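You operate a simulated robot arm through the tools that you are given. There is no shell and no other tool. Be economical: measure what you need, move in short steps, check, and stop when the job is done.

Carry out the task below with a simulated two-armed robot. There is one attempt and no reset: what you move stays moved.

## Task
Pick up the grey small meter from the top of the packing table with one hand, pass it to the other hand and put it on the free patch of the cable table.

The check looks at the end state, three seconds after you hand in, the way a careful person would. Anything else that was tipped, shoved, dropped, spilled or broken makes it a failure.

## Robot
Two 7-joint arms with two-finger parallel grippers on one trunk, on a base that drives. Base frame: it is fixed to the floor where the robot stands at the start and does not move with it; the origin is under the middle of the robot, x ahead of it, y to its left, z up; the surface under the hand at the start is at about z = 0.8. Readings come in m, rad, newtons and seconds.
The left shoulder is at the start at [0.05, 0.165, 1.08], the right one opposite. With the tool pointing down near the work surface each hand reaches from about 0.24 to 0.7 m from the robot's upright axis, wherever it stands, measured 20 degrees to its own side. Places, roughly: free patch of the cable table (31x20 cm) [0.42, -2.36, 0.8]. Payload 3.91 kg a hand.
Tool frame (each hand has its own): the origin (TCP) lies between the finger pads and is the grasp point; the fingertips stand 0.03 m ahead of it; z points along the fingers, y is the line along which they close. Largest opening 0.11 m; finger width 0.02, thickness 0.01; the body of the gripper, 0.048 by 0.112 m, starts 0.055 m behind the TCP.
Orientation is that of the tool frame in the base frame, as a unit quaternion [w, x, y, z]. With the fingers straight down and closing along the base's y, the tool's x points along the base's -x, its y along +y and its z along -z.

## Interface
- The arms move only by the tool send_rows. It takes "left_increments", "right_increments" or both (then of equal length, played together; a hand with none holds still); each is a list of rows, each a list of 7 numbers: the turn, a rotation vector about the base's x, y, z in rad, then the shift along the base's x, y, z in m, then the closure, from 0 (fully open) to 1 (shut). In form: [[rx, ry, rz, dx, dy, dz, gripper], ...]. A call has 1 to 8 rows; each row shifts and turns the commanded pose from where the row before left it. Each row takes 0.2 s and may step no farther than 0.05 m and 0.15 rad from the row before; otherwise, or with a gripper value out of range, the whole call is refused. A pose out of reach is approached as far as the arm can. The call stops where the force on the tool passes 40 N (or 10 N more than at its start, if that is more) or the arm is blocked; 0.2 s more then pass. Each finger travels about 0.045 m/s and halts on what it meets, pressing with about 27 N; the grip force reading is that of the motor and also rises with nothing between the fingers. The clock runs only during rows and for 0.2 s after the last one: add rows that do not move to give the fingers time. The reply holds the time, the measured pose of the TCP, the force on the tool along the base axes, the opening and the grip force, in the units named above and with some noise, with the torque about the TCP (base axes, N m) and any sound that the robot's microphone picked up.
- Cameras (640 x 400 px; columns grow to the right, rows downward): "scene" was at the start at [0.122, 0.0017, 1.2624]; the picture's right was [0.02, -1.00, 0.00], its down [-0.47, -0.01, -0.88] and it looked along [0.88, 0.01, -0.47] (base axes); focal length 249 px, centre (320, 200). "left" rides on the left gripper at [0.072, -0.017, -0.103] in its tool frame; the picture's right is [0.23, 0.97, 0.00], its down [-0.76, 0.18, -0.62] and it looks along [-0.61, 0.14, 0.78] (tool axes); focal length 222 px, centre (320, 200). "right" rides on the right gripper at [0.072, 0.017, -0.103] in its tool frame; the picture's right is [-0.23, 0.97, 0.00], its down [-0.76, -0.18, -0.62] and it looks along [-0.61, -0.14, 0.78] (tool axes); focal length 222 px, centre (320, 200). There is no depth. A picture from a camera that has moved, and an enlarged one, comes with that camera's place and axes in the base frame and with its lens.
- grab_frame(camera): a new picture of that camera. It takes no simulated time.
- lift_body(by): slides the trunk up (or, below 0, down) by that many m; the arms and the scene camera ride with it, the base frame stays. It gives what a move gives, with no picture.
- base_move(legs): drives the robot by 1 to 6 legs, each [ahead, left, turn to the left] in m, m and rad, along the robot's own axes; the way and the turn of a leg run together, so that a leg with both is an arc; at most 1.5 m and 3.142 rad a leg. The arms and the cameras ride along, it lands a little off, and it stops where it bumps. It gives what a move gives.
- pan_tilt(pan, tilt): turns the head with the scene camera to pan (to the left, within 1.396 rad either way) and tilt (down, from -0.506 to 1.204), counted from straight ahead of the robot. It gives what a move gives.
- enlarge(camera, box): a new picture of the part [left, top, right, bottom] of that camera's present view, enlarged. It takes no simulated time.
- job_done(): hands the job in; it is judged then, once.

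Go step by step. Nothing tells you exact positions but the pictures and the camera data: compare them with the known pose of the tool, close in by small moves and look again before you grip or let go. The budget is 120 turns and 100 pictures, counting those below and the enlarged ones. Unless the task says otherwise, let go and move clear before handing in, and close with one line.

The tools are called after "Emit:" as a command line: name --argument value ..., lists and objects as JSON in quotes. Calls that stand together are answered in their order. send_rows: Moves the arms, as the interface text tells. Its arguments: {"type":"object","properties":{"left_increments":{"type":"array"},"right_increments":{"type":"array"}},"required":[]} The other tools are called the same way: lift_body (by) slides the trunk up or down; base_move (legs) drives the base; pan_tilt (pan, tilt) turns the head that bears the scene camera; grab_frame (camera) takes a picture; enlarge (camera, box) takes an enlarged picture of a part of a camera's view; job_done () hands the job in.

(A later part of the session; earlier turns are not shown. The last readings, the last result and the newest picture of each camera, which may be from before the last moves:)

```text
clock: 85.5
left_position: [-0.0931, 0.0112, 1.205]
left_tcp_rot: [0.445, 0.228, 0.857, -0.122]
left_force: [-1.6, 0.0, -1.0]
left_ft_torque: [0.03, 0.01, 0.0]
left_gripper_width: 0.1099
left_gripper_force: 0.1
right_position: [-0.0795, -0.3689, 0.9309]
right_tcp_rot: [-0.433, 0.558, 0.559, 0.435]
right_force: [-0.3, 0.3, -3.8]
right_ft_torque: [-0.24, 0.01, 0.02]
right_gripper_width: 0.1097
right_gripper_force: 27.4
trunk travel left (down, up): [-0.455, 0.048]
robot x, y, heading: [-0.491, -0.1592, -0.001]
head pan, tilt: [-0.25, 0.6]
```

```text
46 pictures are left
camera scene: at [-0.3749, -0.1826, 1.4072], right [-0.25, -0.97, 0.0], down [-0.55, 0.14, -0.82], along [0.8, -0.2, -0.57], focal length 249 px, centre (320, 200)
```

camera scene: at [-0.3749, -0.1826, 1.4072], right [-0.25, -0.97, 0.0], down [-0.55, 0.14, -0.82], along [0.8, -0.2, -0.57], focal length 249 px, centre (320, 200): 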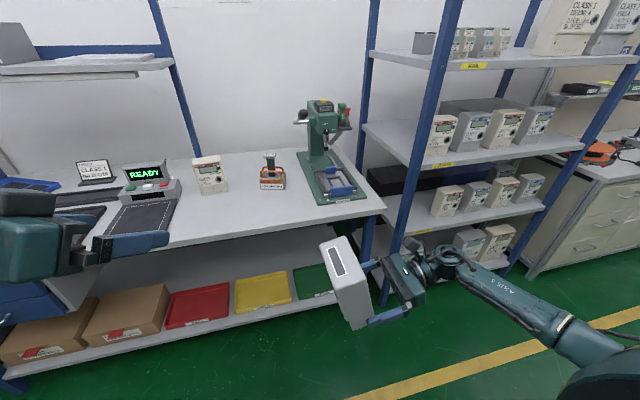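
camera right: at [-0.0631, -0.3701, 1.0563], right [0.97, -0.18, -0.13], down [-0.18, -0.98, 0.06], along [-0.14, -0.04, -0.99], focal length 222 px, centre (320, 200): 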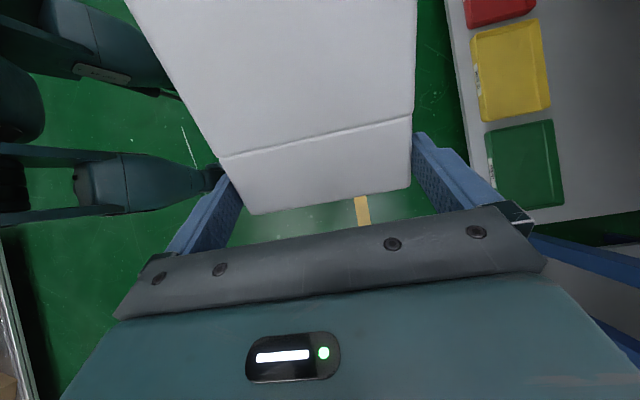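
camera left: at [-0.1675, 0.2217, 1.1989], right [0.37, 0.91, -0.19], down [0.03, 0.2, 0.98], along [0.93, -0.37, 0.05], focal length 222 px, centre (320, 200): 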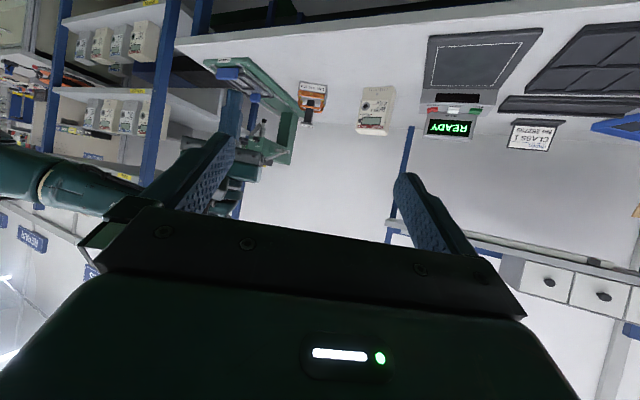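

The meter is intact and almost upright in the right hand. I'll finish the pitch, move it toward the middle, and bring the left hand back to pointing down above it.

Emit:
send_rows --right_increments '[[0.04, 0, 0, 0, 0.01, 0, 1], [0.05, 0, 0, 0, 0.02, 0, 1], [0.05, 0, 0, 0, 0.02, 0, 1], [0.05, 0, 0, 0, 0.02, 0, 1], [0.05, 0, 0, 0, 0.02, 0, 1], [0, 0, 0, 0, 0.02, 0, 1], [0, 0, 0, 0, 0.02, 0, 1], [0, 0, 0, 0, 0.01, 0, 1]]'

Emit:
send_rows --left_increments '[[0, 0, 0.131, 0, 0.005, 0.01, 0], [0, 0, 0.131, 0, 0.005, 0.01, 0], [0, 0, 0.131, 0, 0.005, 0.01, 0], [0, 0, 0.131, 0, 0.005, 0.01, 0], [0, 0.12, 0, 0, 0, 0, 0], [0, 0.12, 0, 0, 0, 0, 0], [0, 0.12, 0, 0, 0, 0, 0], [0, 0.12, 0, 0, 0, 0, 0]]'

Emit:
send_rows --left_increments '[[0, 0.12, 0, 0, 0, 0, 0], [0, 0.12, 0, 0, 0, 0, 0], [0, 0.12, 0, 0, 0, 0, 0], [0, 0.12, 0, 0, 0, 0, 0], [0, 0, 0, 0, 0, 0, 0]]'

Emit:
grab_frame --camera "scene"

```text
clock: 87.3
left_position: [-0.0932, 0.0123, 1.2048]
left_tcp_rot: [0.445, 0.229, 0.857, -0.123]
left_force: [-0.2, 1.0, -0.8]
left_ft_torque: [0.04, -0.01, -0.01]
left_gripper_width: 0.1099
left_gripper_force: 0.1
right_position: [-0.0795, -0.2283, 0.9315]
right_tcp_rot: [-0.495, 0.503, 0.503, 0.499]
right_force: [0.0, 0.2, -5.7]
right_ft_torque: [-0.17, -0.03, 0.0]
right_gripper_width: 0.1095
right_gripper_force: 27.0
trunk travel left (down, up): [-0.455, 0.048]
robot x, y, heading: [-0.4951, -0.1588, 0.006]
head pan, tilt: [-0.25, 0.6]
```

```text
clock: 89.1
left_position: [-0.0898, 0.0315, 1.2453]
left_tcp_rot: [0.236, 0.0, 0.972, -0.004]
left_force: [0.6, -0.5, 0.4]
left_ft_torque: [0.02, 0.03, -0.02]
left_gripper_width: 0.11
left_gripper_force: 0.1
left hand out of reach, approached as far as the arm can: row 1
right_position: [-0.0789, -0.2287, 0.9304]
right_tcp_rot: [-0.496, 0.502, 0.503, 0.499]
right_force: [0.2, 0.0, -4.3]
right_ft_torque: [-0.17, 0.02, -0.02]
right_gripper_width: 0.1097
right_gripper_force: 26.4
trunk travel left (down, up): [-0.455, 0.048]
robot x, y, heading: [-0.4898, -0.1559, 0.002]
head pan, tilt: [-0.25, 0.6]
```

```text
clock: 90.3
left_position: [-0.0893, 0.0333, 1.2476]
left_tcp_rot: [-0.001, -0.002, 1.0, -0.002]
left_force: [-0.2, 0.3, -0.1]
left_ft_torque: [0.04, 0.01, -0.01]
left_gripper_width: 0.1103
left_gripper_force: 0.0
right_position: [-0.0765, -0.2291, 0.9316]
right_tcp_rot: [-0.497, 0.502, 0.503, 0.499]
right_force: [0.2, 0.3, -5.4]
right_ft_torque: [-0.15, 0.01, 0.03]
right_gripper_width: 0.1096
right_gripper_force: 26.8
trunk travel left (down, up): [-0.455, 0.048]
robot x, y, heading: [-0.4929, -0.163, -0.001]
head pan, tilt: [-0.25, 0.6]
```

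```text
45 pictures are left
camera scene: at [-0.3749, -0.1824, 1.4072], right [-0.25, -0.97, 0.0], down [-0.55, 0.14, -0.82], along [0.8, -0.2, -0.57], focal length 249 px, centre (320, 200)
```

scene: 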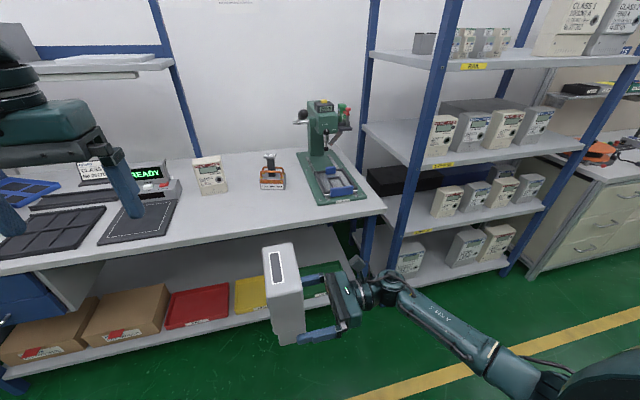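

The meter stands upright in the right hand, with the left hand pointing down nearby. I'll zoom to fix the meter's top position.

Emit:
enlarge --camera "scene" --box '[230, 225, 390, 355]'

Emit:
grab_frame --camera "left"

```text
3.08 times, centred on (310, 290) of scene
camera zoom: at [-0.3749, -0.1824, 1.4072], right [-0.25, -0.97, 0.0], down [-0.55, 0.14, -0.82], along [0.8, -0.2, -0.57], focal length 767 px, centre (351, -77)
```

zoom: 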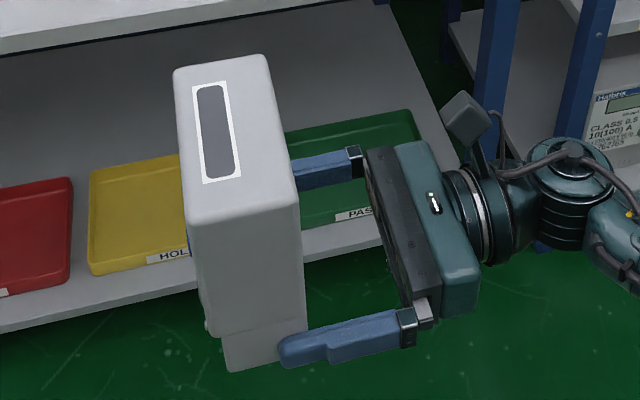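

```text
43 pictures are left
camera left: at [-0.1611, 0.0154, 1.3495], right [-0.23, 0.97, 0.0], down [0.76, 0.18, 0.62], along [0.6, 0.14, -0.78], focal length 222 px, centre (320, 200)
```

left: 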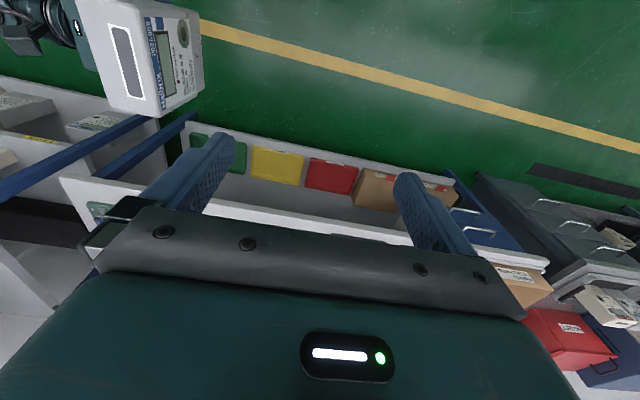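

The meter's top spans x −0.132…−0.027 and y −0.215…−0.159 at z ≈ 1.067. I'll move the left hand above its centre and check with its own camera.

Emit:
send_rows --left_increments '[[0, 0, 0, 0.002, -0.036, 0, 0], [0, 0, 0, 0.002, -0.037, 0, 0], [0, 0, 0, 0.002, -0.037, 0, 0], [0, 0, 0, 0.002, -0.037, 0, 0], [0, 0, 0, 0.002, -0.037, -0.02, 0], [0, 0, 0, 0, -0.036, -0.03, 0], [0, 0, 0, 0, 0, -0.04, 0], [0, 0, 0, 0, 0, 0, 0]]'

Emit:
grab_frame --camera "left"

Emit:
grab_frame --camera "scene"

```text
clock: 92.1
left_position: [-0.078, -0.1894, 1.1556]
left_tcp_rot: [0.0, -0.002, 1.0, -0.002]
left_force: [0.8, 0.8, -0.3]
left_ft_torque: [0.0, -0.01, 0.04]
left_gripper_width: 0.1099
left_gripper_force: 0.1
right_position: [-0.0787, -0.2279, 0.932]
right_tcp_rot: [-0.496, 0.502, 0.503, 0.498]
right_force: [0.1, -0.1, -4.3]
right_ft_torque: [-0.18, -0.01, 0.04]
right_gripper_width: 0.11
right_gripper_force: 26.3
trunk travel left (down, up): [-0.455, 0.048]
robot x, y, heading: [-0.4924, -0.1594, -0.001]
head pan, tilt: [-0.25, 0.6]
```

```text
42 pictures are left
camera left: at [-0.1502, -0.2061, 1.2586], right [-0.23, 0.97, 0.0], down [0.76, 0.18, 0.62], along [0.61, 0.14, -0.78], focal length 222 px, centre (320, 200)
```

left: 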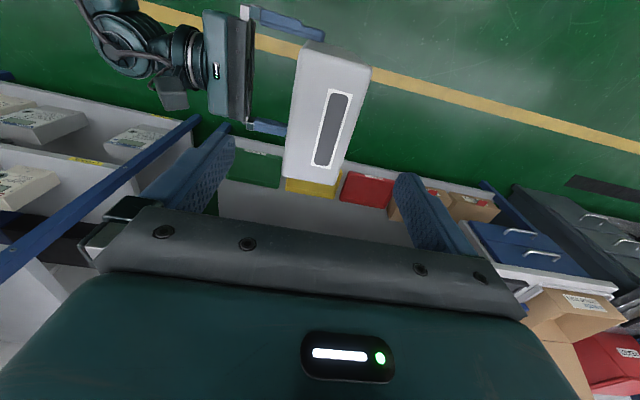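

```text
41 pictures are left
camera scene: at [-0.3751, -0.1828, 1.4073], right [-0.25, -0.97, 0.0], down [-0.55, 0.14, -0.82], along [0.8, -0.2, -0.57], focal length 249 px, centre (320, 200)
```

scene: 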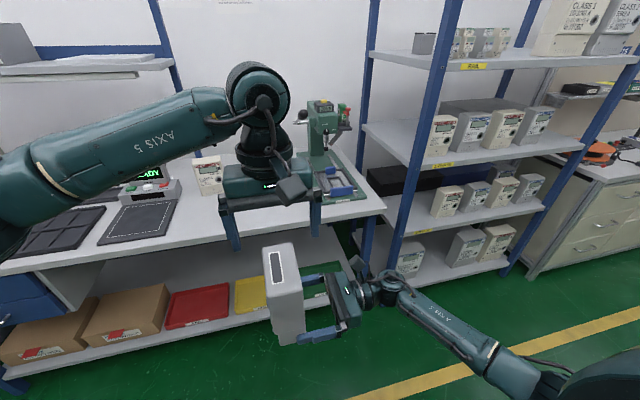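

Centre agrees at (−0.079, −0.187). I descend the left hand so the fingers straddle the top, without closing.

Emit:
send_rows --left_increments '[[0, 0, 0.03, 0, 0.002, -0.03, 0], [0, 0, 0, 0, 0, -0.03, 0], [0, 0, 0, 0, 0, -0.025, 0], [0, 0, 0, 0, 0, -0.02, 0], [0, 0, 0, 0, 0, -0.013, 0], [0, 0, 0, 0, 0, 0, 0]]'

Emit:
grab_frame --camera "left"

Emit:
enlarge --camera "scene" --box '[200, 190, 400, 355]'

```text
clock: 93.5
left_position: [-0.0802, -0.1857, 1.0392]
left_tcp_rot: [0.0, -0.016, 1.0, -0.003]
left_force: [0.0, -0.5, 0.2]
left_ft_torque: [0.02, 0.01, -0.02]
left_gripper_width: 0.1098
left_gripper_force: 0.1
right_position: [-0.0788, -0.228, 0.9323]
right_tcp_rot: [-0.496, 0.502, 0.503, 0.499]
right_force: [-0.1, -0.3, -3.7]
right_ft_torque: [-0.17, 0.01, -0.01]
right_gripper_width: 0.1096
right_gripper_force: 26.7
trunk travel left (down, up): [-0.455, 0.048]
robot x, y, heading: [-0.4941, -0.1628, 0.0]
head pan, tilt: [-0.25, 0.6]
```

```text
40 pictures are left
camera left: at [-0.1504, -0.2051, 1.1407], right [-0.26, 0.97, 0.0], down [0.76, 0.21, 0.62], along [0.6, 0.16, -0.78], focal length 222 px, centre (320, 200)
```

left: 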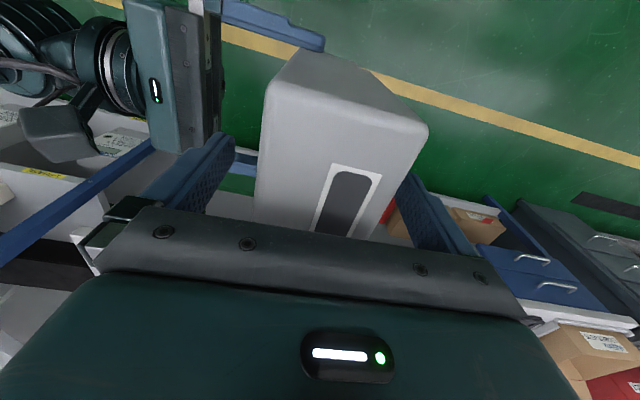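

```text
2.42 times, centred on (300, 272) of scene
camera zoom: at [-0.3749, -0.1825, 1.4072], right [-0.25, -0.97, 0.0], down [-0.55, 0.14, -0.82], along [0.8, -0.2, -0.57], focal length 604 px, centre (368, 24)
```

zoom: 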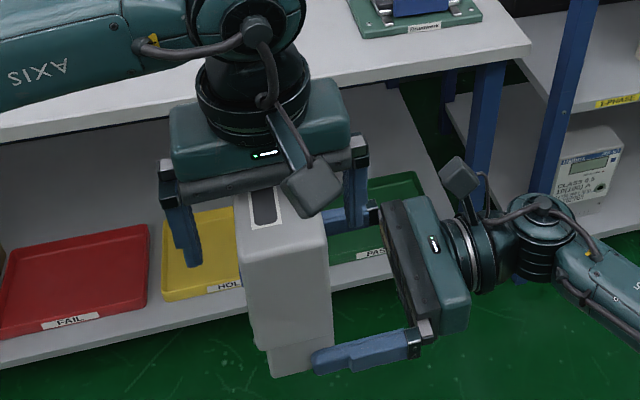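

The fingers straddle the meter's top on front and back. Closing the left hand now, with the right still holding.

Emit:
send_rows --left_increments '[[0, 0, 0, 0, 0, 0, 0.3], [0, 0, 0, 0, 0, 0, 0.45], [0, 0, 0, 0, 0, 0, 1], [0, 0, 0, 0, 0, 0, 1], [0, 0, 0, 0, 0, 0, 1], [0, 0, 0, 0, 0, 0, 1], [0, 0, 0, 0, 0, 0, 1]]'

Emit:
grab_frame --camera "left"

```text
clock: 95.1
left_position: [-0.0793, -0.1867, 1.0393]
left_tcp_rot: [-0.001, -0.016, 1.0, -0.004]
left_force: [-0.1, -15.3, -0.2]
left_ft_torque: [-1.25, 0.0, -0.6]
left_gripper_width: 0.0585
left_gripper_force: 27.4
right_position: [-0.0778, -0.2286, 0.9305]
right_tcp_rot: [-0.497, 0.501, 0.503, 0.499]
right_force: [-0.8, 16.4, -1.7]
right_ft_torque: [-0.53, -0.04, 0.59]
right_gripper_width: 0.1094
right_gripper_force: 27.7
trunk travel left (down, up): [-0.455, 0.048]
robot x, y, heading: [-0.4896, -0.161, 0.001]
head pan, tilt: [-0.25, 0.6]
```

```text
38 pictures are left
camera left: at [-0.1507, -0.2057, 1.1413], right [-0.26, 0.97, -0.01], down [0.76, 0.21, 0.62], along [0.6, 0.15, -0.78], focal length 222 px, centre (320, 200)
```

left: 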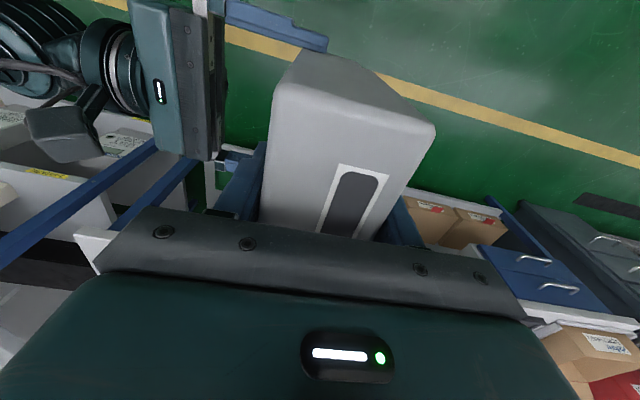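

The left hand holds the meter with a 0.0585 width, but there is about 15 N of lateral strain between the hands. I'll relax it with a tiny left-hand shift before releasing.

Emit:
send_rows --left_increments '[[0, 0, -0.01, 0, -0.001, 0, 1], [0, 0, 0, 0, 0, 0, 1]]'

```text
clock: 95.7
left_position: [-0.0788, -0.1874, 1.0393]
left_tcp_rot: [0.001, -0.013, 1.0, -0.005]
left_force: [1.3, -15.0, 0.3]
left_ft_torque: [-1.19, -0.07, -0.09]
left_gripper_width: 0.0584
left_gripper_force: 27.1
right_position: [-0.0795, -0.2294, 0.9318]
right_tcp_rot: [-0.497, 0.501, 0.503, 0.499]
right_force: [-2.1, 14.6, -1.3]
right_ft_torque: [-0.44, -0.12, 0.16]
right_gripper_width: 0.1095
right_gripper_force: 26.9
trunk travel left (down, up): [-0.455, 0.048]
robot x, y, heading: [-0.4899, -0.1612, 0.0]
head pan, tilt: [-0.25, 0.6]
```

Emit:
send_rows --left_increments '[[0, 0, 0, 0, -0.002, 0, 1], [0, 0, 0, 0, -0.002, 0, 1], [0, 0, 0, 0, 0, 0, 1]]'

```text
clock: 96.5
left_position: [-0.0786, -0.1896, 1.0375]
left_tcp_rot: [0.0, -0.013, 1.0, 0.0]
left_force: [2.7, 3.6, -0.7]
left_ft_torque: [-0.51, -0.15, -0.65]
left_gripper_width: 0.0586
left_gripper_force: 26.7
right_position: [-0.0793, -0.2295, 0.9317]
right_tcp_rot: [-0.496, 0.503, 0.503, 0.499]
right_force: [-3.4, -3.5, -4.4]
right_ft_torque: [0.74, -0.08, 0.71]
right_gripper_width: 0.1099
right_gripper_force: 26.9
trunk travel left (down, up): [-0.455, 0.048]
robot x, y, heading: [-0.492, -0.164, 0.0]
head pan, tilt: [-0.25, 0.6]
```

The strain is mostly gone. I open the right hand (it only just clears the width) and see whether the left takes the weight.

Emit:
send_rows --right_increments '[[0, 0, 0, 0, 0, 0, 0.5], [0, 0, 0, 0, 0, 0, 0], [0, 0, 0, 0, 0, 0, 0], [0, 0, 0, 0, 0, 0, 0]]' --left_increments '[[0, 0, 0, 0, 0, 0, 1], [0, 0, 0, 0, 0, 0, 1], [0, 0, 0, 0, 0, 0, 1], [0, 0, 0, 0, 0, 0, 1]]'

```text
clock: 97.5
left_position: [-0.0798, -0.1901, 1.0384]
left_tcp_rot: [-0.001, -0.012, 1.0, -0.001]
left_force: [2.3, 7.9, -0.4]
left_ft_torque: [0.84, -0.18, -0.22]
left_gripper_width: 0.0583
left_gripper_force: 26.5
right_position: [-0.0782, -0.2289, 0.9304]
right_tcp_rot: [-0.495, 0.503, 0.503, 0.499]
right_force: [-2.9, -8.5, -4.2]
right_ft_torque: [-0.09, -0.07, 0.33]
right_gripper_width: 0.1098
right_gripper_force: 0.5
trunk travel left (down, up): [-0.455, 0.048]
robot x, y, heading: [-0.4889, -0.1579, 0.003]
head pan, tilt: [-0.25, 0.6]
```

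The right hand is open but still lightly in touch, since the clearance is tiny. I draw it back along −y in small steps.

Emit:
send_rows --right_increments '[[0, 0, 0, -0.0003, -0.002, 0, 0], [0, 0, 0, 0, -0.003, 0, 0], [0, 0, 0, 0, -0.004, 0, 0], [0, 0, 0, 0, -0.005, 0, 0], [0, 0, 0, 0, 0, 0, 0]]'

```text
clock: 98.7
left_position: [-0.0798, -0.1918, 1.0389]
left_tcp_rot: [0.0, -0.011, 1.0, -0.006]
left_force: [-2.8, -16.6, -1.3]
left_ft_torque: [-1.68, 0.21, -0.36]
left_gripper_width: 0.0582
left_gripper_force: 27.4
right_position: [-0.0801, -0.2427, 0.9324]
right_tcp_rot: [-0.496, 0.501, 0.504, 0.499]
right_force: [1.0, 17.1, 1.5]
right_ft_torque: [0.02, 0.0, 0.2]
right_gripper_width: 0.1102
right_gripper_force: 0.2
trunk travel left (down, up): [-0.455, 0.048]
robot x, y, heading: [-0.4949, -0.1612, -0.002]
head pan, tilt: [-0.25, 0.6]
```

It's dragging with about 17 N. I'll check visually before pulling further.

Emit:
enlarge --camera "scene" --box '[200, 190, 400, 355]'

Emit:
grab_frame --camera "right"

```text
2.42 times, centred on (300, 272) of scene
camera zoom: at [-0.3749, -0.1825, 1.4072], right [-0.25, -0.97, 0.0], down [-0.55, 0.14, -0.82], along [0.8, -0.2, -0.57], focal length 604 px, centre (368, 24)
```

zoom: 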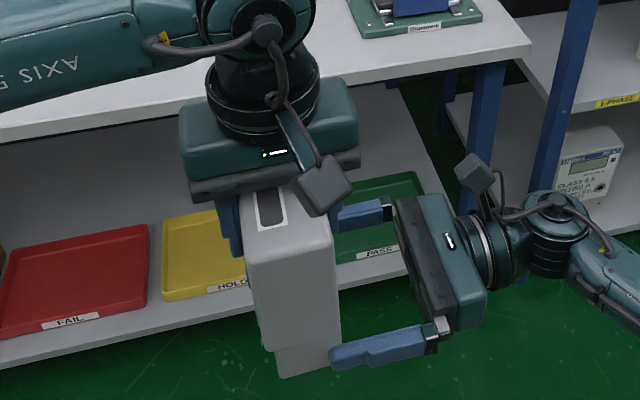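

```text
36 pictures are left
camera right: at [-0.0634, -0.345, 1.0045], right [0.97, 0.0, -0.22], down [-0.17, -0.63, -0.76], along [-0.14, 0.78, -0.61], focal length 222 px, centre (320, 200)
```

right: 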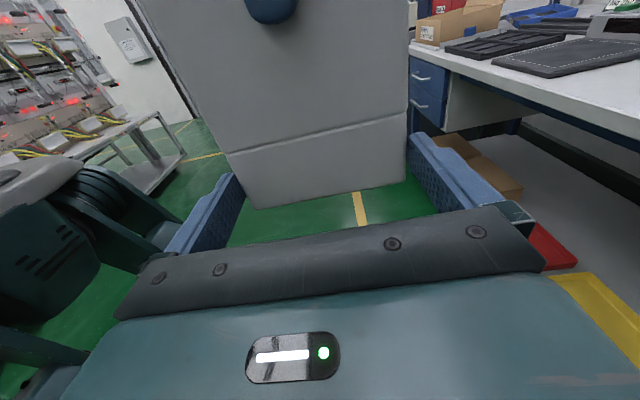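

About half of the overlap is out, with some wedging due to slight yaw mismatch. I relax the yaw by a small turn and continue drawing back.

Emit:
send_rows --right_increments '[[0, 0, 0.008, 0, 0, 0, 0], [0, 0, 0, 0, -0.003, 0, 0], [0, 0, 0, 0, -0.003, 0, 0], [0, 0, 0, 0, -0.003, 0, 0]]'

```text
clock: 99.7
left_position: [-0.0787, -0.19, 1.0384]
left_tcp_rot: [0.0, -0.014, 1.0, -0.001]
left_force: [-0.2, 0.6, 0.6]
left_ft_torque: [0.01, 0.02, 0.0]
left_gripper_width: 0.0579
left_gripper_force: 26.8
right_position: [-0.0795, -0.2529, 0.9322]
right_tcp_rot: [-0.498, 0.501, 0.505, 0.497]
right_force: [1.1, 0.5, -1.0]
right_ft_torque: [0.02, 0.02, 0.03]
right_gripper_width: 0.1098
right_gripper_force: 0.0
trunk travel left (down, up): [-0.455, 0.048]
robot x, y, heading: [-0.4922, -0.1594, -0.0]
head pan, tilt: [-0.25, 0.6]
```

Strain is gone on both hands. I'll verify the left hand truly holds the meter.

Emit:
send_rows --right_increments '[[0, 0, 0, 0, -0.01, 0, 0], [0, 0, 0, 0, -0.02, 0, 0], [0, 0, 0, 0, -0.02, 0, 0], [0, 0, 0, 0, 0, 0, 0]]'

Emit:
grab_frame --camera "scene"

Emit:
grab_frame --camera "left"

```text
clock: 100.7
left_position: [-0.0797, -0.1908, 1.0387]
left_tcp_rot: [0.0, -0.012, 1.0, -0.002]
left_force: [0.2, -0.6, 1.7]
left_ft_torque: [0.01, 0.0, 0.01]
left_gripper_width: 0.058
left_gripper_force: 26.9
right_position: [-0.0797, -0.3011, 0.931]
right_tcp_rot: [-0.498, 0.501, 0.504, 0.497]
right_force: [0.6, -0.1, -0.1]
right_ft_torque: [-0.01, 0.04, 0.01]
right_gripper_width: 0.11
right_gripper_force: 0.1
trunk travel left (down, up): [-0.455, 0.048]
robot x, y, heading: [-0.4933, -0.1626, -0.001]
head pan, tilt: [-0.25, 0.6]
```

```text
35 pictures are left
camera scene: at [-0.3748, -0.1824, 1.4072], right [-0.25, -0.97, 0.0], down [-0.55, 0.14, -0.82], along [0.8, -0.2, -0.57], focal length 249 px, centre (320, 200)
```

scene: 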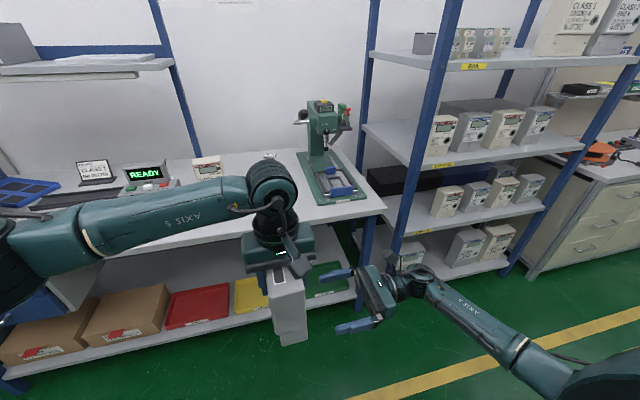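

```text
34 pictures are left
camera left: at [-0.1505, -0.2091, 1.1407], right [-0.25, 0.97, 0.0], down [0.76, 0.2, 0.62], along [0.6, 0.15, -0.78], focal length 222 px, centre (320, 200)
```

left: 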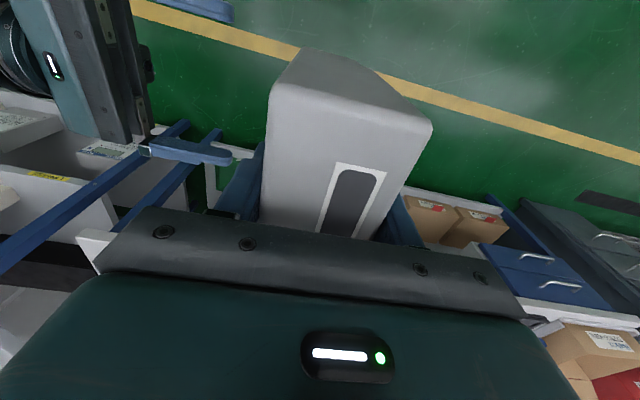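

The left hand holds the meter upright on its own, so the pass is done. I'll move the right hand away to a tucked pose before driving.

Emit:
send_rows --right_increments '[[0, 0, 0, 0, -0.03, 0, 0], [0, 0, 0, 0, -0.04, 0, 0], [0, 0, 0, 0, -0.04, 0, 0], [-0.12, 0, 0, -0.01, -0.03, 0.01, 0], [-0.14, 0, 0, -0.01, -0.02, 0.01, 0], [-0.14, 0, 0, -0.01, 0, 0.01, 0], [-0.14, 0, 0, -0.01, 0, 0.01, 0], [-0.14, 0, 0, -0.01, 0, 0.01, 0]]'

Emit:
send_rows --right_increments '[[-0.14, 0, 0, -0.01, 0, 0.01, 0], [-0.14, 0, 0, -0.01, 0, 0.02, 0], [-0.14, 0, 0, -0.01, 0, 0.02, 0], [-0.14, 0, 0, -0.01, 0, 0.02, 0], [-0.14, 0, 0, -0.01, 0, 0.02, 0], [-0.14, 0, 0, -0.01, 0, 0.02, 0], [0, 0, 0.1, -0.01, 0, 0.02, 0], [0, 0, 0.1, 0, 0, 0.02, 0]]'

Emit:
grab_frame --camera "scene"

```text
clock: 102.5
left_position: [-0.0801, -0.1899, 1.0384]
left_tcp_rot: [0.0, -0.013, 1.0, -0.002]
left_force: [-0.2, 0.0, 0.6]
left_ft_torque: [-0.01, -0.01, 0.04]
left_gripper_width: 0.0576
left_gripper_force: 26.7
right_position: [-0.1291, -0.4614, 0.9816]
right_tcp_rot: [-0.302, 0.638, 0.642, 0.3]
right_force: [-0.3, 0.1, 0.2]
right_ft_torque: [0.02, -0.03, -0.02]
right_gripper_width: 0.1102
right_gripper_force: 0.0
trunk travel left (down, up): [-0.455, 0.048]
robot x, y, heading: [-0.4889, -0.16, 0.002]
head pan, tilt: [-0.25, 0.6]
```

```text
clock: 104.3
left_position: [-0.0781, -0.1904, 1.0373]
left_tcp_rot: [-0.001, -0.013, 1.0, -0.001]
left_force: [-0.7, 0.2, -0.4]
left_ft_torque: [0.01, -0.01, 0.03]
left_gripper_width: 0.0578
left_gripper_force: 26.8
right_position: [-0.2001, -0.4611, 1.1326]
right_tcp_rot: [-0.017, 0.631, 0.776, 0.01]
right_force: [-0.2, -0.1, -0.2]
right_ft_torque: [0.01, 0.0, -0.01]
right_gripper_width: 0.1098
right_gripper_force: 0.0
trunk travel left (down, up): [-0.455, 0.048]
robot x, y, heading: [-0.4904, -0.1594, -0.0]
head pan, tilt: [-0.25, 0.6]
```

```text
33 pictures are left
camera scene: at [-0.3747, -0.1822, 1.4072], right [-0.25, -0.97, 0.0], down [-0.55, 0.14, -0.82], along [0.8, -0.2, -0.57], focal length 249 px, centre (320, 200)
```

scene: 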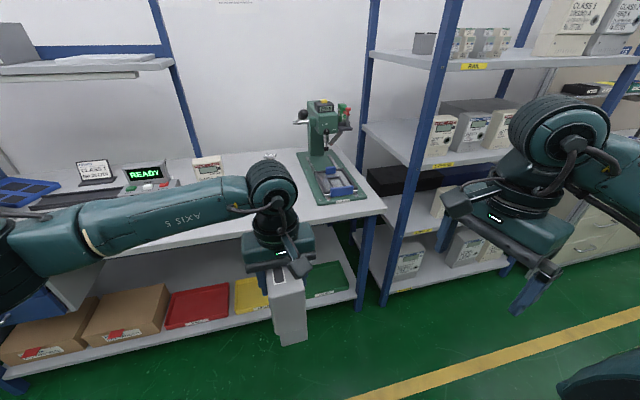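

The meter hangs straight in the left hand and the right hand is clear. I drive right along the aisle toward the cable table.

Emit:
base_move --legs '[[0, -1.1, 0]]'

Emit:
pan_tilt --pan -0.6 --tilt 0.6

Emit:
grab_frame --camera "scene"

Emit:
grab_frame --camera "left"

```text
clock: 114.2
left_position: [-0.0832, -1.2903, 1.0376]
left_tcp_rot: [-0.001, -0.009, 1.0, -0.002]
left_force: [-0.1, 0.1, -0.2]
left_ft_torque: [0.01, 0.02, 0.02]
left_gripper_width: 0.0581
left_gripper_force: 26.2
right_position: [-0.2053, -1.5595, 1.1316]
right_tcp_rot: [-0.017, 0.634, 0.773, 0.011]
right_force: [-0.1, 0.3, 0.8]
right_ft_torque: [0.0, -0.07, 0.02]
right_gripper_width: 0.1101
right_gripper_force: 0.0
trunk travel left (down, up): [-0.455, 0.048]
robot x, y, heading: [-0.4954, -1.2591, -0.004]
head pan, tilt: [-0.25, 0.6]
```

```text
clock: 115.1
left_position: [-0.0842, -1.2896, 1.038]
left_tcp_rot: [-0.001, -0.008, 1.0, -0.002]
left_force: [0.1, -1.0, 0.7]
left_ft_torque: [0.01, 0.03, -0.01]
left_gripper_width: 0.0579
left_gripper_force: 26.8
right_position: [-0.2047, -1.5588, 1.1316]
right_tcp_rot: [-0.017, 0.634, 0.773, 0.01]
right_force: [0.3, -0.7, -0.5]
right_ft_torque: [0.04, 0.03, 0.02]
right_gripper_width: 0.11
right_gripper_force: 0.1
trunk travel left (down, up): [-0.455, 0.048]
robot x, y, heading: [-0.4939, -1.257, -0.005]
head pan, tilt: [-0.6, 0.6]
```

```text
32 pictures are left
camera scene: at [-0.3915, -1.3072, 1.4072], right [-0.57, -0.82, 0.0], down [-0.46, 0.32, -0.82], along [0.68, -0.47, -0.57], focal length 249 px, centre (320, 200)
```

scene: 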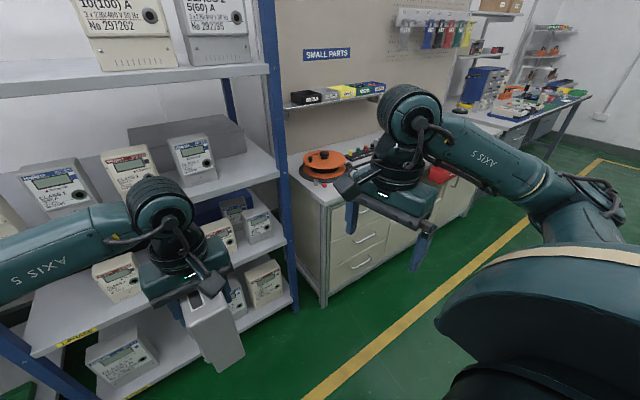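

```text
31 pictures are left
camera left: at [-0.1544, -1.3074, 1.1406], right [-0.24, 0.97, 0.0], down [0.76, 0.19, 0.62], along [0.6, 0.15, -0.78], focal length 222 px, centre (320, 200)
```

left: 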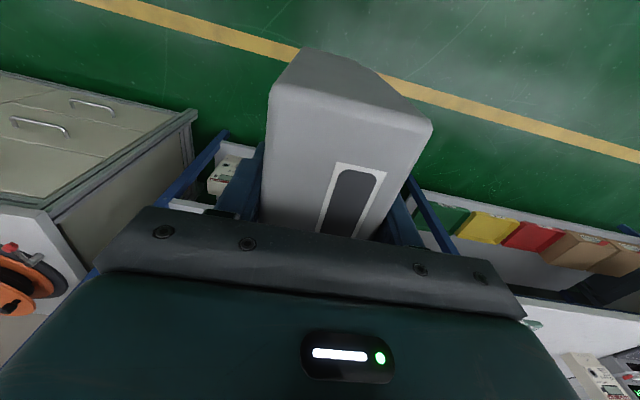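

Still held well. The cable table starts around y −1.8 with its front edge near x 0.30. I continue right.

Emit:
base_move --legs '[[0, -1.07, 0]]'

Emit:
pan_tilt --pan 0 --tilt 0.6

Emit:
grab_frame --camera "scene"

```text
clock: 124.7
left_position: [-0.0915, -2.3482, 1.0381]
left_tcp_rot: [0.0, -0.006, 1.0, -0.002]
left_force: [-0.3, -0.5, 0.2]
left_ft_torque: [0.0, 0.02, 0.03]
left_gripper_width: 0.0581
left_gripper_force: 27.2
right_position: [-0.2149, -2.618, 1.1326]
right_tcp_rot: [-0.018, 0.636, 0.772, 0.011]
right_force: [-0.3, 0.9, -0.4]
right_ft_torque: [-0.01, -0.01, 0.01]
right_gripper_width: 0.11
right_gripper_force: 0.1
trunk travel left (down, up): [-0.455, 0.048]
robot x, y, heading: [-0.5023, -2.3169, -0.011]
head pan, tilt: [-0.6, 0.6]
```

```text
clock: 125.7
left_position: [-0.092, -2.3486, 1.0377]
left_tcp_rot: [-0.001, -0.007, 1.0, -0.002]
left_force: [-0.2, 0.2, 0.5]
left_ft_torque: [-0.01, -0.01, -0.05]
left_gripper_width: 0.0581
left_gripper_force: 26.4
right_position: [-0.214, -2.6186, 1.1305]
right_tcp_rot: [-0.017, 0.635, 0.773, 0.011]
right_force: [-0.2, 0.0, -1.0]
right_ft_torque: [-0.02, 0.01, -0.02]
right_gripper_width: 0.11
right_gripper_force: 0.1
trunk travel left (down, up): [-0.455, 0.048]
robot x, y, heading: [-0.5055, -2.3148, -0.011]
head pan, tilt: [0.0, 0.6]
```

```text
30 pictures are left
camera scene: at [-0.3844, -2.3159, 1.4072], right [-0.01, -1.0, 0.0], down [-0.57, 0.01, -0.82], along [0.82, -0.01, -0.57], focal length 249 px, centre (320, 200)
```

scene: 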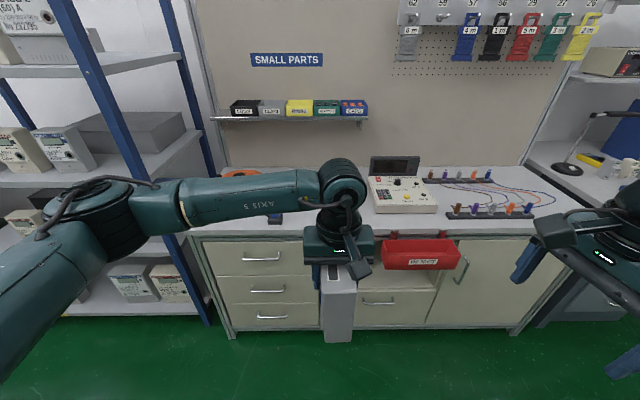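

I see the cable table with a control box right of centre, a red bin hanging on its front, and a reel and small dark item at the left. The patch is partly behind the hand, so I'll zoom in.

Emit:
enlarge --camera "scene" --box '[200, 150, 460, 280]'

Emit:
grab_frame --camera "right"

```text
2.46 times, centred on (330, 215) of scene
camera zoom: at [-0.3844, -2.3159, 1.4072], right [-0.01, -1.0, 0.0], down [-0.57, 0.01, -0.82], along [0.82, -0.01, -0.57], focal length 614 px, centre (295, 163)
```

zoom: 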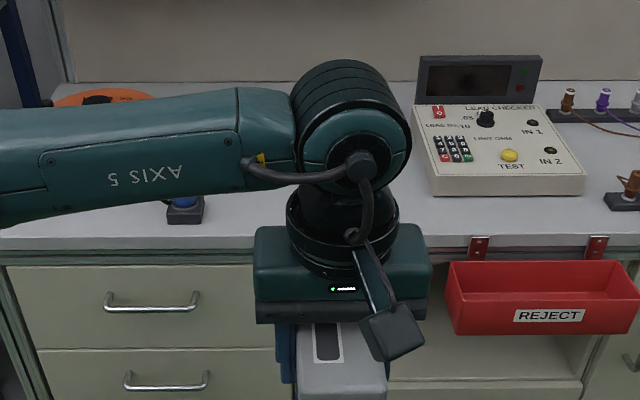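

```text
28 pictures are left
camera right: at [-0.2113, -2.5479, 1.2361], right [1.0, -0.03, -0.01], down [-0.02, -0.81, 0.59], along [-0.03, -0.59, -0.81], focal length 222 px, centre (320, 200)
```

right: 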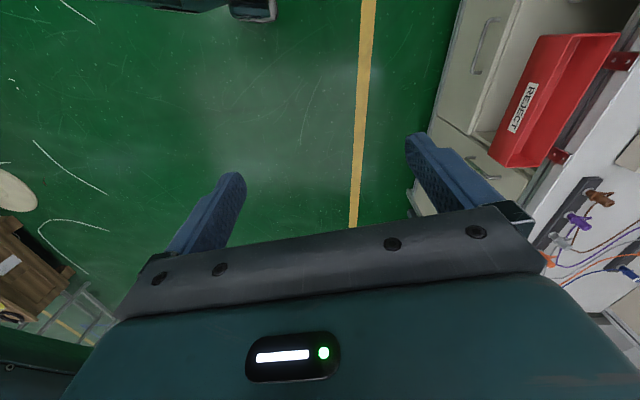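

The free patch lies between the dark item (y≈−2.15) and the control box (y≈−2.54), with the table edge at x≈0.285. I drive forward so the meter comes over the table at a safe height.

Emit:
base_move --legs '[[0.4, 0, 0.01]]'

Emit:
pan_tilt --pan 0 --tilt 0.85

Emit:
grab_frame --camera "scene"

Emit:
grab_frame --camera "left"

```text
clock: 128.1
left_position: [0.3079, -2.3457, 1.0379]
left_tcp_rot: [-0.001, -0.012, 1.0, -0.002]
left_force: [-0.1, 0.4, 0.3]
left_ft_torque: [0.02, 0.0, 0.0]
left_gripper_width: 0.0578
left_gripper_force: 26.8
right_position: [0.1881, -2.616, 1.132]
right_tcp_rot: [-0.017, 0.631, 0.776, 0.009]
right_force: [-0.2, 0.9, -0.1]
right_ft_torque: [0.02, 0.0, 0.0]
right_gripper_width: 0.11
right_gripper_force: 0.0
trunk travel left (down, up): [-0.455, 0.048]
robot x, y, heading: [-0.1055, -2.3234, -0.0]
head pan, tilt: [0.0, 0.6]
```

```text
clock: 128.9
left_position: [0.3074, -2.3458, 1.0379]
left_tcp_rot: [-0.001, -0.013, 1.0, -0.001]
left_force: [0.1, -0.1, -0.2]
left_ft_torque: [0.01, 0.06, -0.03]
left_gripper_width: 0.0577
left_gripper_force: 27.2
right_position: [0.1882, -2.6173, 1.1308]
right_tcp_rot: [-0.018, 0.631, 0.776, 0.01]
right_force: [0.4, -0.8, -0.1]
right_ft_torque: [-0.03, -0.01, -0.02]
right_gripper_width: 0.1098
right_gripper_force: 0.1
trunk travel left (down, up): [-0.455, 0.048]
robot x, y, heading: [-0.1046, -2.3171, 0.004]
head pan, tilt: [0.0, 0.85]
```

```text
27 pictures are left
camera scene: at [0.0043, -2.3163, 1.3864], right [0.0, -1.0, 0.0], down [-0.75, 0.0, -0.66], along [0.66, 0.0, -0.75], focal length 249 px, centre (320, 200)
```

scene: 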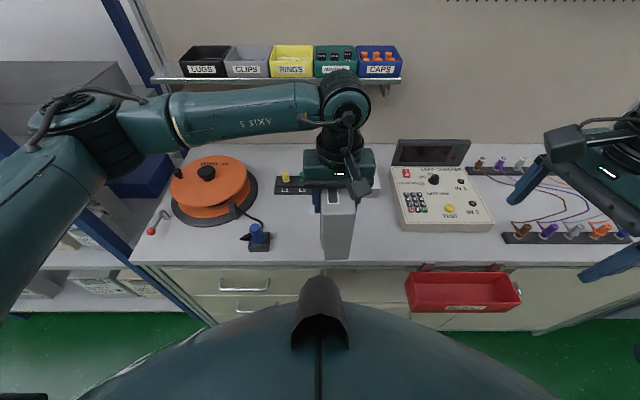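

```text
26 pictures are left
camera left: at [0.2361, -2.3645, 1.1406], right [-0.25, 0.97, 0.0], down [0.76, 0.2, 0.62], along [0.6, 0.15, -0.78], focal length 222 px, centre (320, 200)
```

left: 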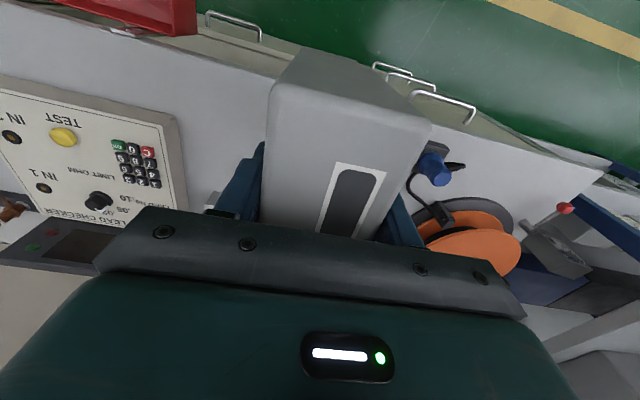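

Behind the hand is a low strip with a yellow item. I'll zoom to see how far the free area extends.

Emit:
enlarge --camera "scene" --box '[230, 150, 430, 275]'

```text
3.20 times, centred on (330, 212) of scene
camera zoom: at [0.0043, -2.3163, 1.3864], right [0.0, -1.0, 0.0], down [-0.75, 0.0, -0.66], along [0.66, 0.0, -0.75], focal length 798 px, centre (288, 160)
```

zoom: 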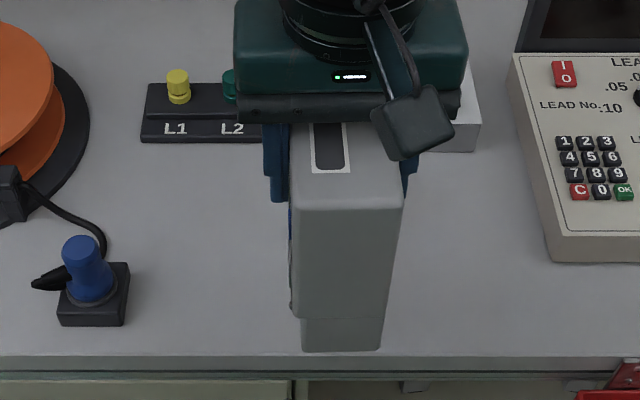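

The free area runs x 0.31–0.53, between the blue plug and the control box. I move the meter gently to above (0.42, −2.36) and start down.

Emit:
send_rows --left_increments '[[0, 0, 0, 0.01, -0.001, 0, 1], [0, 0, 0, 0.016, -0.002, 0, 1], [0, 0, 0, 0.017, -0.002, 0, 1], [0, 0, 0, 0.017, -0.002, 0, 1], [0, 0, 0, 0.017, -0.002, 0, 1], [0, 0, 0, 0.017, -0.002, 0, 1], [0, 0, 0, 0.012, -0.002, 0, 1], [0, 0, 0, 0.006, -0.001, 0, 1]]'

Emit:
send_rows --left_increments '[[0, 0, 0, 0, 0, -0.01, 1], [0, 0, 0, 0, 0, -0.015, 1], [0, 0, 0, 0, 0, -0.015, 1], [0, 0, 0, 0, 0, -0.015, 1], [0, 0, 0, 0, 0, -0.01, 1], [0, 0, 0, 0, 0, 0, 1]]'

Emit:
grab_frame --camera "scene"

Emit:
enlarge --camera "scene" --box '[250, 130, 430, 260]'

```text
clock: 130.7
left_position: [0.4202, -2.3594, 1.0387]
left_tcp_rot: [-0.001, -0.013, 1.0, -0.002]
left_force: [-0.7, -0.1, 0.5]
left_ft_torque: [0.01, 0.01, -0.01]
left_gripper_width: 0.0579
left_gripper_force: 26.5
right_position: [0.188, -2.6166, 1.1306]
right_tcp_rot: [-0.018, 0.631, 0.776, 0.011]
right_force: [-0.4, -0.4, 0.2]
right_ft_torque: [0.02, 0.01, -0.03]
right_gripper_width: 0.11
right_gripper_force: 0.0
trunk travel left (down, up): [-0.455, 0.048]
robot x, y, heading: [-0.1057, -2.3175, 0.004]
head pan, tilt: [0.0, 0.85]
```

```text
clock: 132.1
left_position: [0.4197, -2.3594, 0.974]
left_tcp_rot: [-0.001, -0.012, 1.0, -0.002]
left_force: [0.9, 0.0, 0.4]
left_ft_torque: [0.0, 0.03, -0.02]
left_gripper_width: 0.0578
left_gripper_force: 26.6
right_position: [0.1874, -2.6175, 1.1309]
right_tcp_rot: [-0.017, 0.631, 0.776, 0.011]
right_force: [-0.1, -0.1, -0.7]
right_ft_torque: [0.01, 0.03, 0.0]
right_gripper_width: 0.1103
right_gripper_force: 0.0
trunk travel left (down, up): [-0.455, 0.048]
robot x, y, heading: [-0.1047, -2.3164, 0.001]
head pan, tilt: [0.0, 0.85]
```

```text
24 pictures are left
camera scene: at [0.0044, -2.3163, 1.3863], right [0.0, -1.0, 0.0], down [-0.75, 0.0, -0.66], along [0.66, 0.0, -0.75], focal length 249 px, centre (320, 200)
```

scene: 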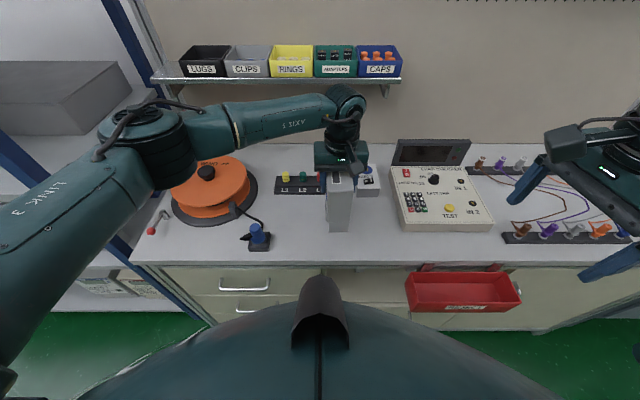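

```text
3.08 times, centred on (340, 195) of scene
camera zoom: at [0.0044, -2.3163, 1.3863], right [0.0, -1.0, 0.0], down [-0.75, 0.0, -0.66], along [0.66, 0.0, -0.75], focal length 767 px, centre (258, 215)
```

zoom: 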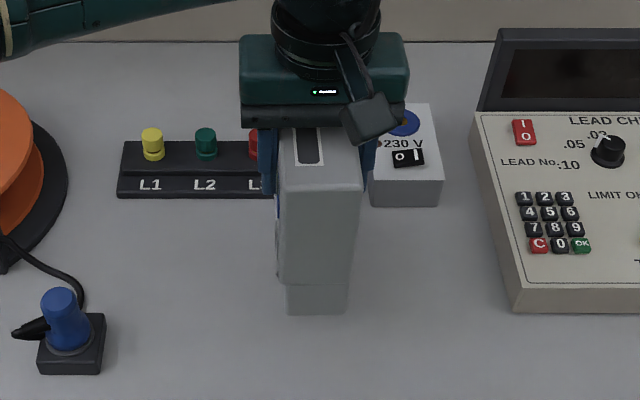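

Clear all round: the strip and the 230 V block are behind, beyond x 0.53. I lower on toward the surface, then in small steps until contact shows.

Emit:
send_rows --left_increments '[[0, 0, 0, 0, 0, -0.012, 1], [0, 0, 0, 0, 0, -0.012, 1], [0, 0, 0, 0, 0, -0.008, 1], [0, 0, 0, 0, 0, -0.003, 1], [0, 0, 0, 0, 0, 0, 1]]'

Emit:
enlarge --camera "scene" --box '[250, 130, 430, 260]'

```text
clock: 133.3
left_position: [0.4186, -2.3584, 0.9393]
left_tcp_rot: [0.0, -0.013, 1.0, -0.001]
left_force: [0.3, 0.3, 0.0]
left_ft_torque: [0.01, -0.01, -0.02]
left_gripper_width: 0.0582
left_gripper_force: 26.7
right_position: [0.1877, -2.6165, 1.131]
right_tcp_rot: [-0.017, 0.631, 0.776, 0.01]
right_force: [-0.2, 0.8, 0.1]
right_ft_torque: [0.02, 0.04, 0.02]
right_gripper_width: 0.11
right_gripper_force: 0.0
trunk travel left (down, up): [-0.455, 0.048]
robot x, y, heading: [-0.1035, -2.316, -0.001]
head pan, tilt: [0.0, 0.85]
```

```text
3.08 times, centred on (340, 195) of scene
camera zoom: at [0.0044, -2.3163, 1.3863], right [0.0, -1.0, 0.0], down [-0.75, 0.0, -0.66], along [0.66, 0.0, -0.75], focal length 767 px, centre (258, 215)
```

zoom: 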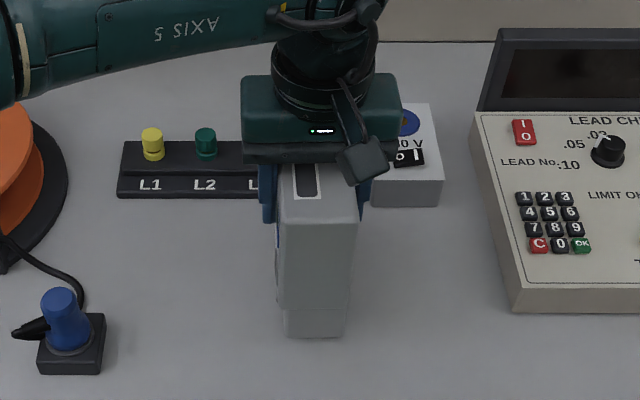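

Emit:
send_rows --left_increments '[[0, 0, 0, 0, 0, -0.002, 1], [0, 0, 0, 0, 0, -0.002, 1], [0, 0, 0, 0, 0, -0.002, 1], [0, 0, 0, 0, 0, 0, 1]]'

```text
clock: 134.3
left_position: [0.4195, -2.3602, 0.9315]
left_tcp_rot: [-0.001, -0.012, 1.0, -0.002]
left_force: [-0.5, 0.6, 0.5]
left_ft_torque: [0.01, 0.02, -0.03]
left_gripper_width: 0.058
left_gripper_force: 26.9
right_position: [0.1882, -2.6169, 1.1325]
right_tcp_rot: [-0.017, 0.631, 0.776, 0.01]
right_force: [0.5, 0.4, 0.0]
right_ft_torque: [-0.02, -0.01, 0.01]
right_gripper_width: 0.1099
right_gripper_force: 0.1
trunk travel left (down, up): [-0.455, 0.048]
robot x, y, heading: [-0.1029, -2.3152, 0.002]
head pan, tilt: [0.0, 0.85]
```

Force is still flat, so I continue in 1 mm steps while watching it.

Emit:
send_rows --left_increments '[[0, 0, 0, 0, 0, -0.001, 1], [0, 0, 0, 0, 0, -0.001, 1], [0, 0, 0, 0, 0, -0.001, 1], [0, 0, 0, 0, 0, 0, 1]]'

Emit:
enlarge --camera "scene" --box '[290, 180, 390, 250]'

```text
clock: 135.3
left_position: [0.4186, -2.3593, 0.9299]
left_tcp_rot: [0.0, -0.013, 1.0, -0.002]
left_force: [-0.6, 0.9, 1.0]
left_ft_torque: [0.22, 0.25, -0.01]
left_gripper_width: 0.058
left_gripper_force: 26.9
right_position: [0.1883, -2.6165, 1.1311]
right_tcp_rot: [-0.017, 0.631, 0.776, 0.011]
right_force: [-0.1, 0.3, -0.2]
right_ft_torque: [-0.03, -0.02, -0.01]
right_gripper_width: 0.11
right_gripper_force: 0.0
trunk travel left (down, up): [-0.455, 0.048]
robot x, y, heading: [-0.1038, -2.3173, 0.004]
head pan, tilt: [0.0, 0.85]
```

```text
5.71 times, centred on (340, 215) of scene
camera zoom: at [0.004, -2.3162, 1.3865], right [0.0, -1.0, 0.0], down [-0.75, 0.0, -0.66], along [0.66, 0.0, -0.75], focal length 1425 px, centre (206, 114)
```

zoom: 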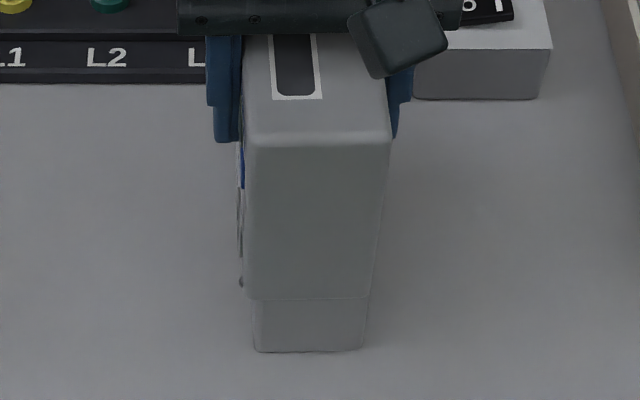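

A small torque (0.3 N m) shows first contact at a corner. I press down a little more so it sits flat.

Emit:
send_rows --left_increments '[[0, 0, 0, 0, 0, -0.001, 1], [0, 0, 0, 0, 0, -0.001, 1], [0, 0, 0, 0, 0, 0, 1]]'

```text
clock: 136.1
left_position: [0.4191, -2.3595, 0.9286]
left_tcp_rot: [0.002, -0.013, 1.0, -0.004]
left_force: [1.7, 0.6, 16.8]
left_ft_torque: [0.65, 0.66, -0.06]
left_gripper_width: 0.0577
left_gripper_force: 26.8
right_position: [0.1862, -2.6171, 1.1328]
right_tcp_rot: [-0.016, 0.63, 0.776, 0.01]
right_force: [1.3, 0.1, -1.0]
right_ft_torque: [0.0, 0.0, -0.01]
right_gripper_width: 0.1101
right_gripper_force: 0.0
trunk travel left (down, up): [-0.455, 0.048]
robot x, y, heading: [-0.106, -2.3166, -0.002]
head pan, tilt: [0.0, 0.85]
```

The meter rests on the table (17 N). I ease up by half a millimetre and open gradually.

Emit:
send_rows --left_increments '[[0, 0, 0, 0, 0, 0.0007, 1], [0, 0, 0, 0, 0, 0, 0.43], [0, 0, 0, 0, 0, 0, 0.35], [0, 0, 0, 0, 0, 0, 0.2], [0, 0, 0, 0, 0, 0, 0], [0, 0, 0, 0, 0, 0, 0], [0, 0, 0, 0, 0, 0, 0], [0, 0, 0, 0, 0, 0, 0]]'

Emit:
enlarge --camera "scene" --box '[250, 150, 430, 260]'

Emit:
grab_frame --camera "left"

```text
clock: 137.9
left_position: [0.4202, -2.3597, 0.929]
left_tcp_rot: [0.0, -0.013, 1.0, -0.002]
left_force: [1.2, 0.4, -0.8]
left_ft_torque: [0.0, 0.01, -0.04]
left_gripper_width: 0.1101
left_gripper_force: 0.1
right_position: [0.1881, -2.6165, 1.1328]
right_tcp_rot: [-0.017, 0.63, 0.776, 0.01]
right_force: [-0.1, 0.6, 0.0]
right_ft_torque: [0.03, 0.02, -0.03]
right_gripper_width: 0.1101
right_gripper_force: 0.1
trunk travel left (down, up): [-0.455, 0.048]
robot x, y, heading: [-0.1041, -2.3162, 0.001]
head pan, tilt: [0.0, 0.85]
```

```text
3.56 times, centred on (340, 205) of scene
camera zoom: at [0.004, -2.3163, 1.3864], right [0.0, -1.0, 0.0], down [-0.75, 0.0, -0.66], along [0.66, 0.0, -0.75], focal length 887 px, centre (249, 182)
```

zoom: 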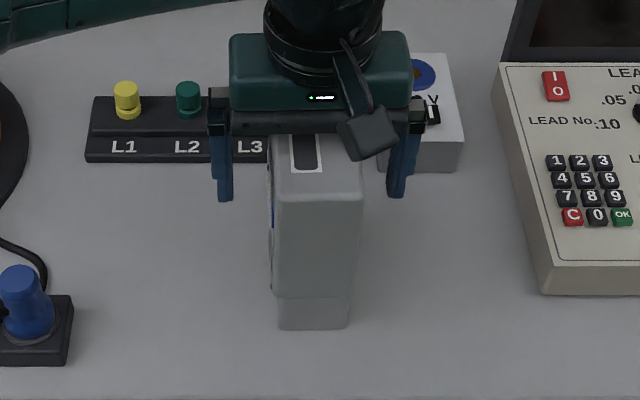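

```text
19 pictures are left
camera left: at [0.3479, -2.3785, 1.0303], right [-0.25, 0.97, 0.0], down [0.76, 0.2, 0.62], along [0.6, 0.15, -0.78], focal length 222 px, centre (320, 200)
```

left: 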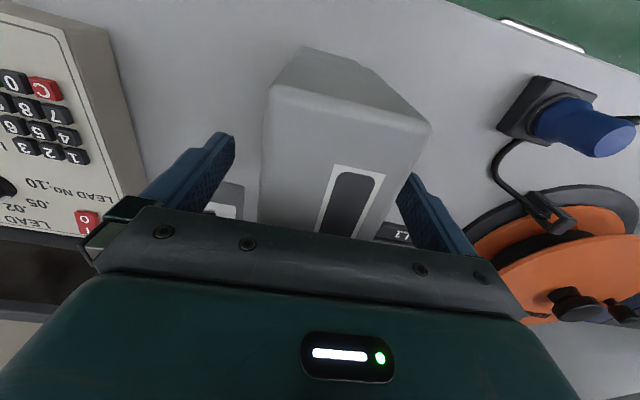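

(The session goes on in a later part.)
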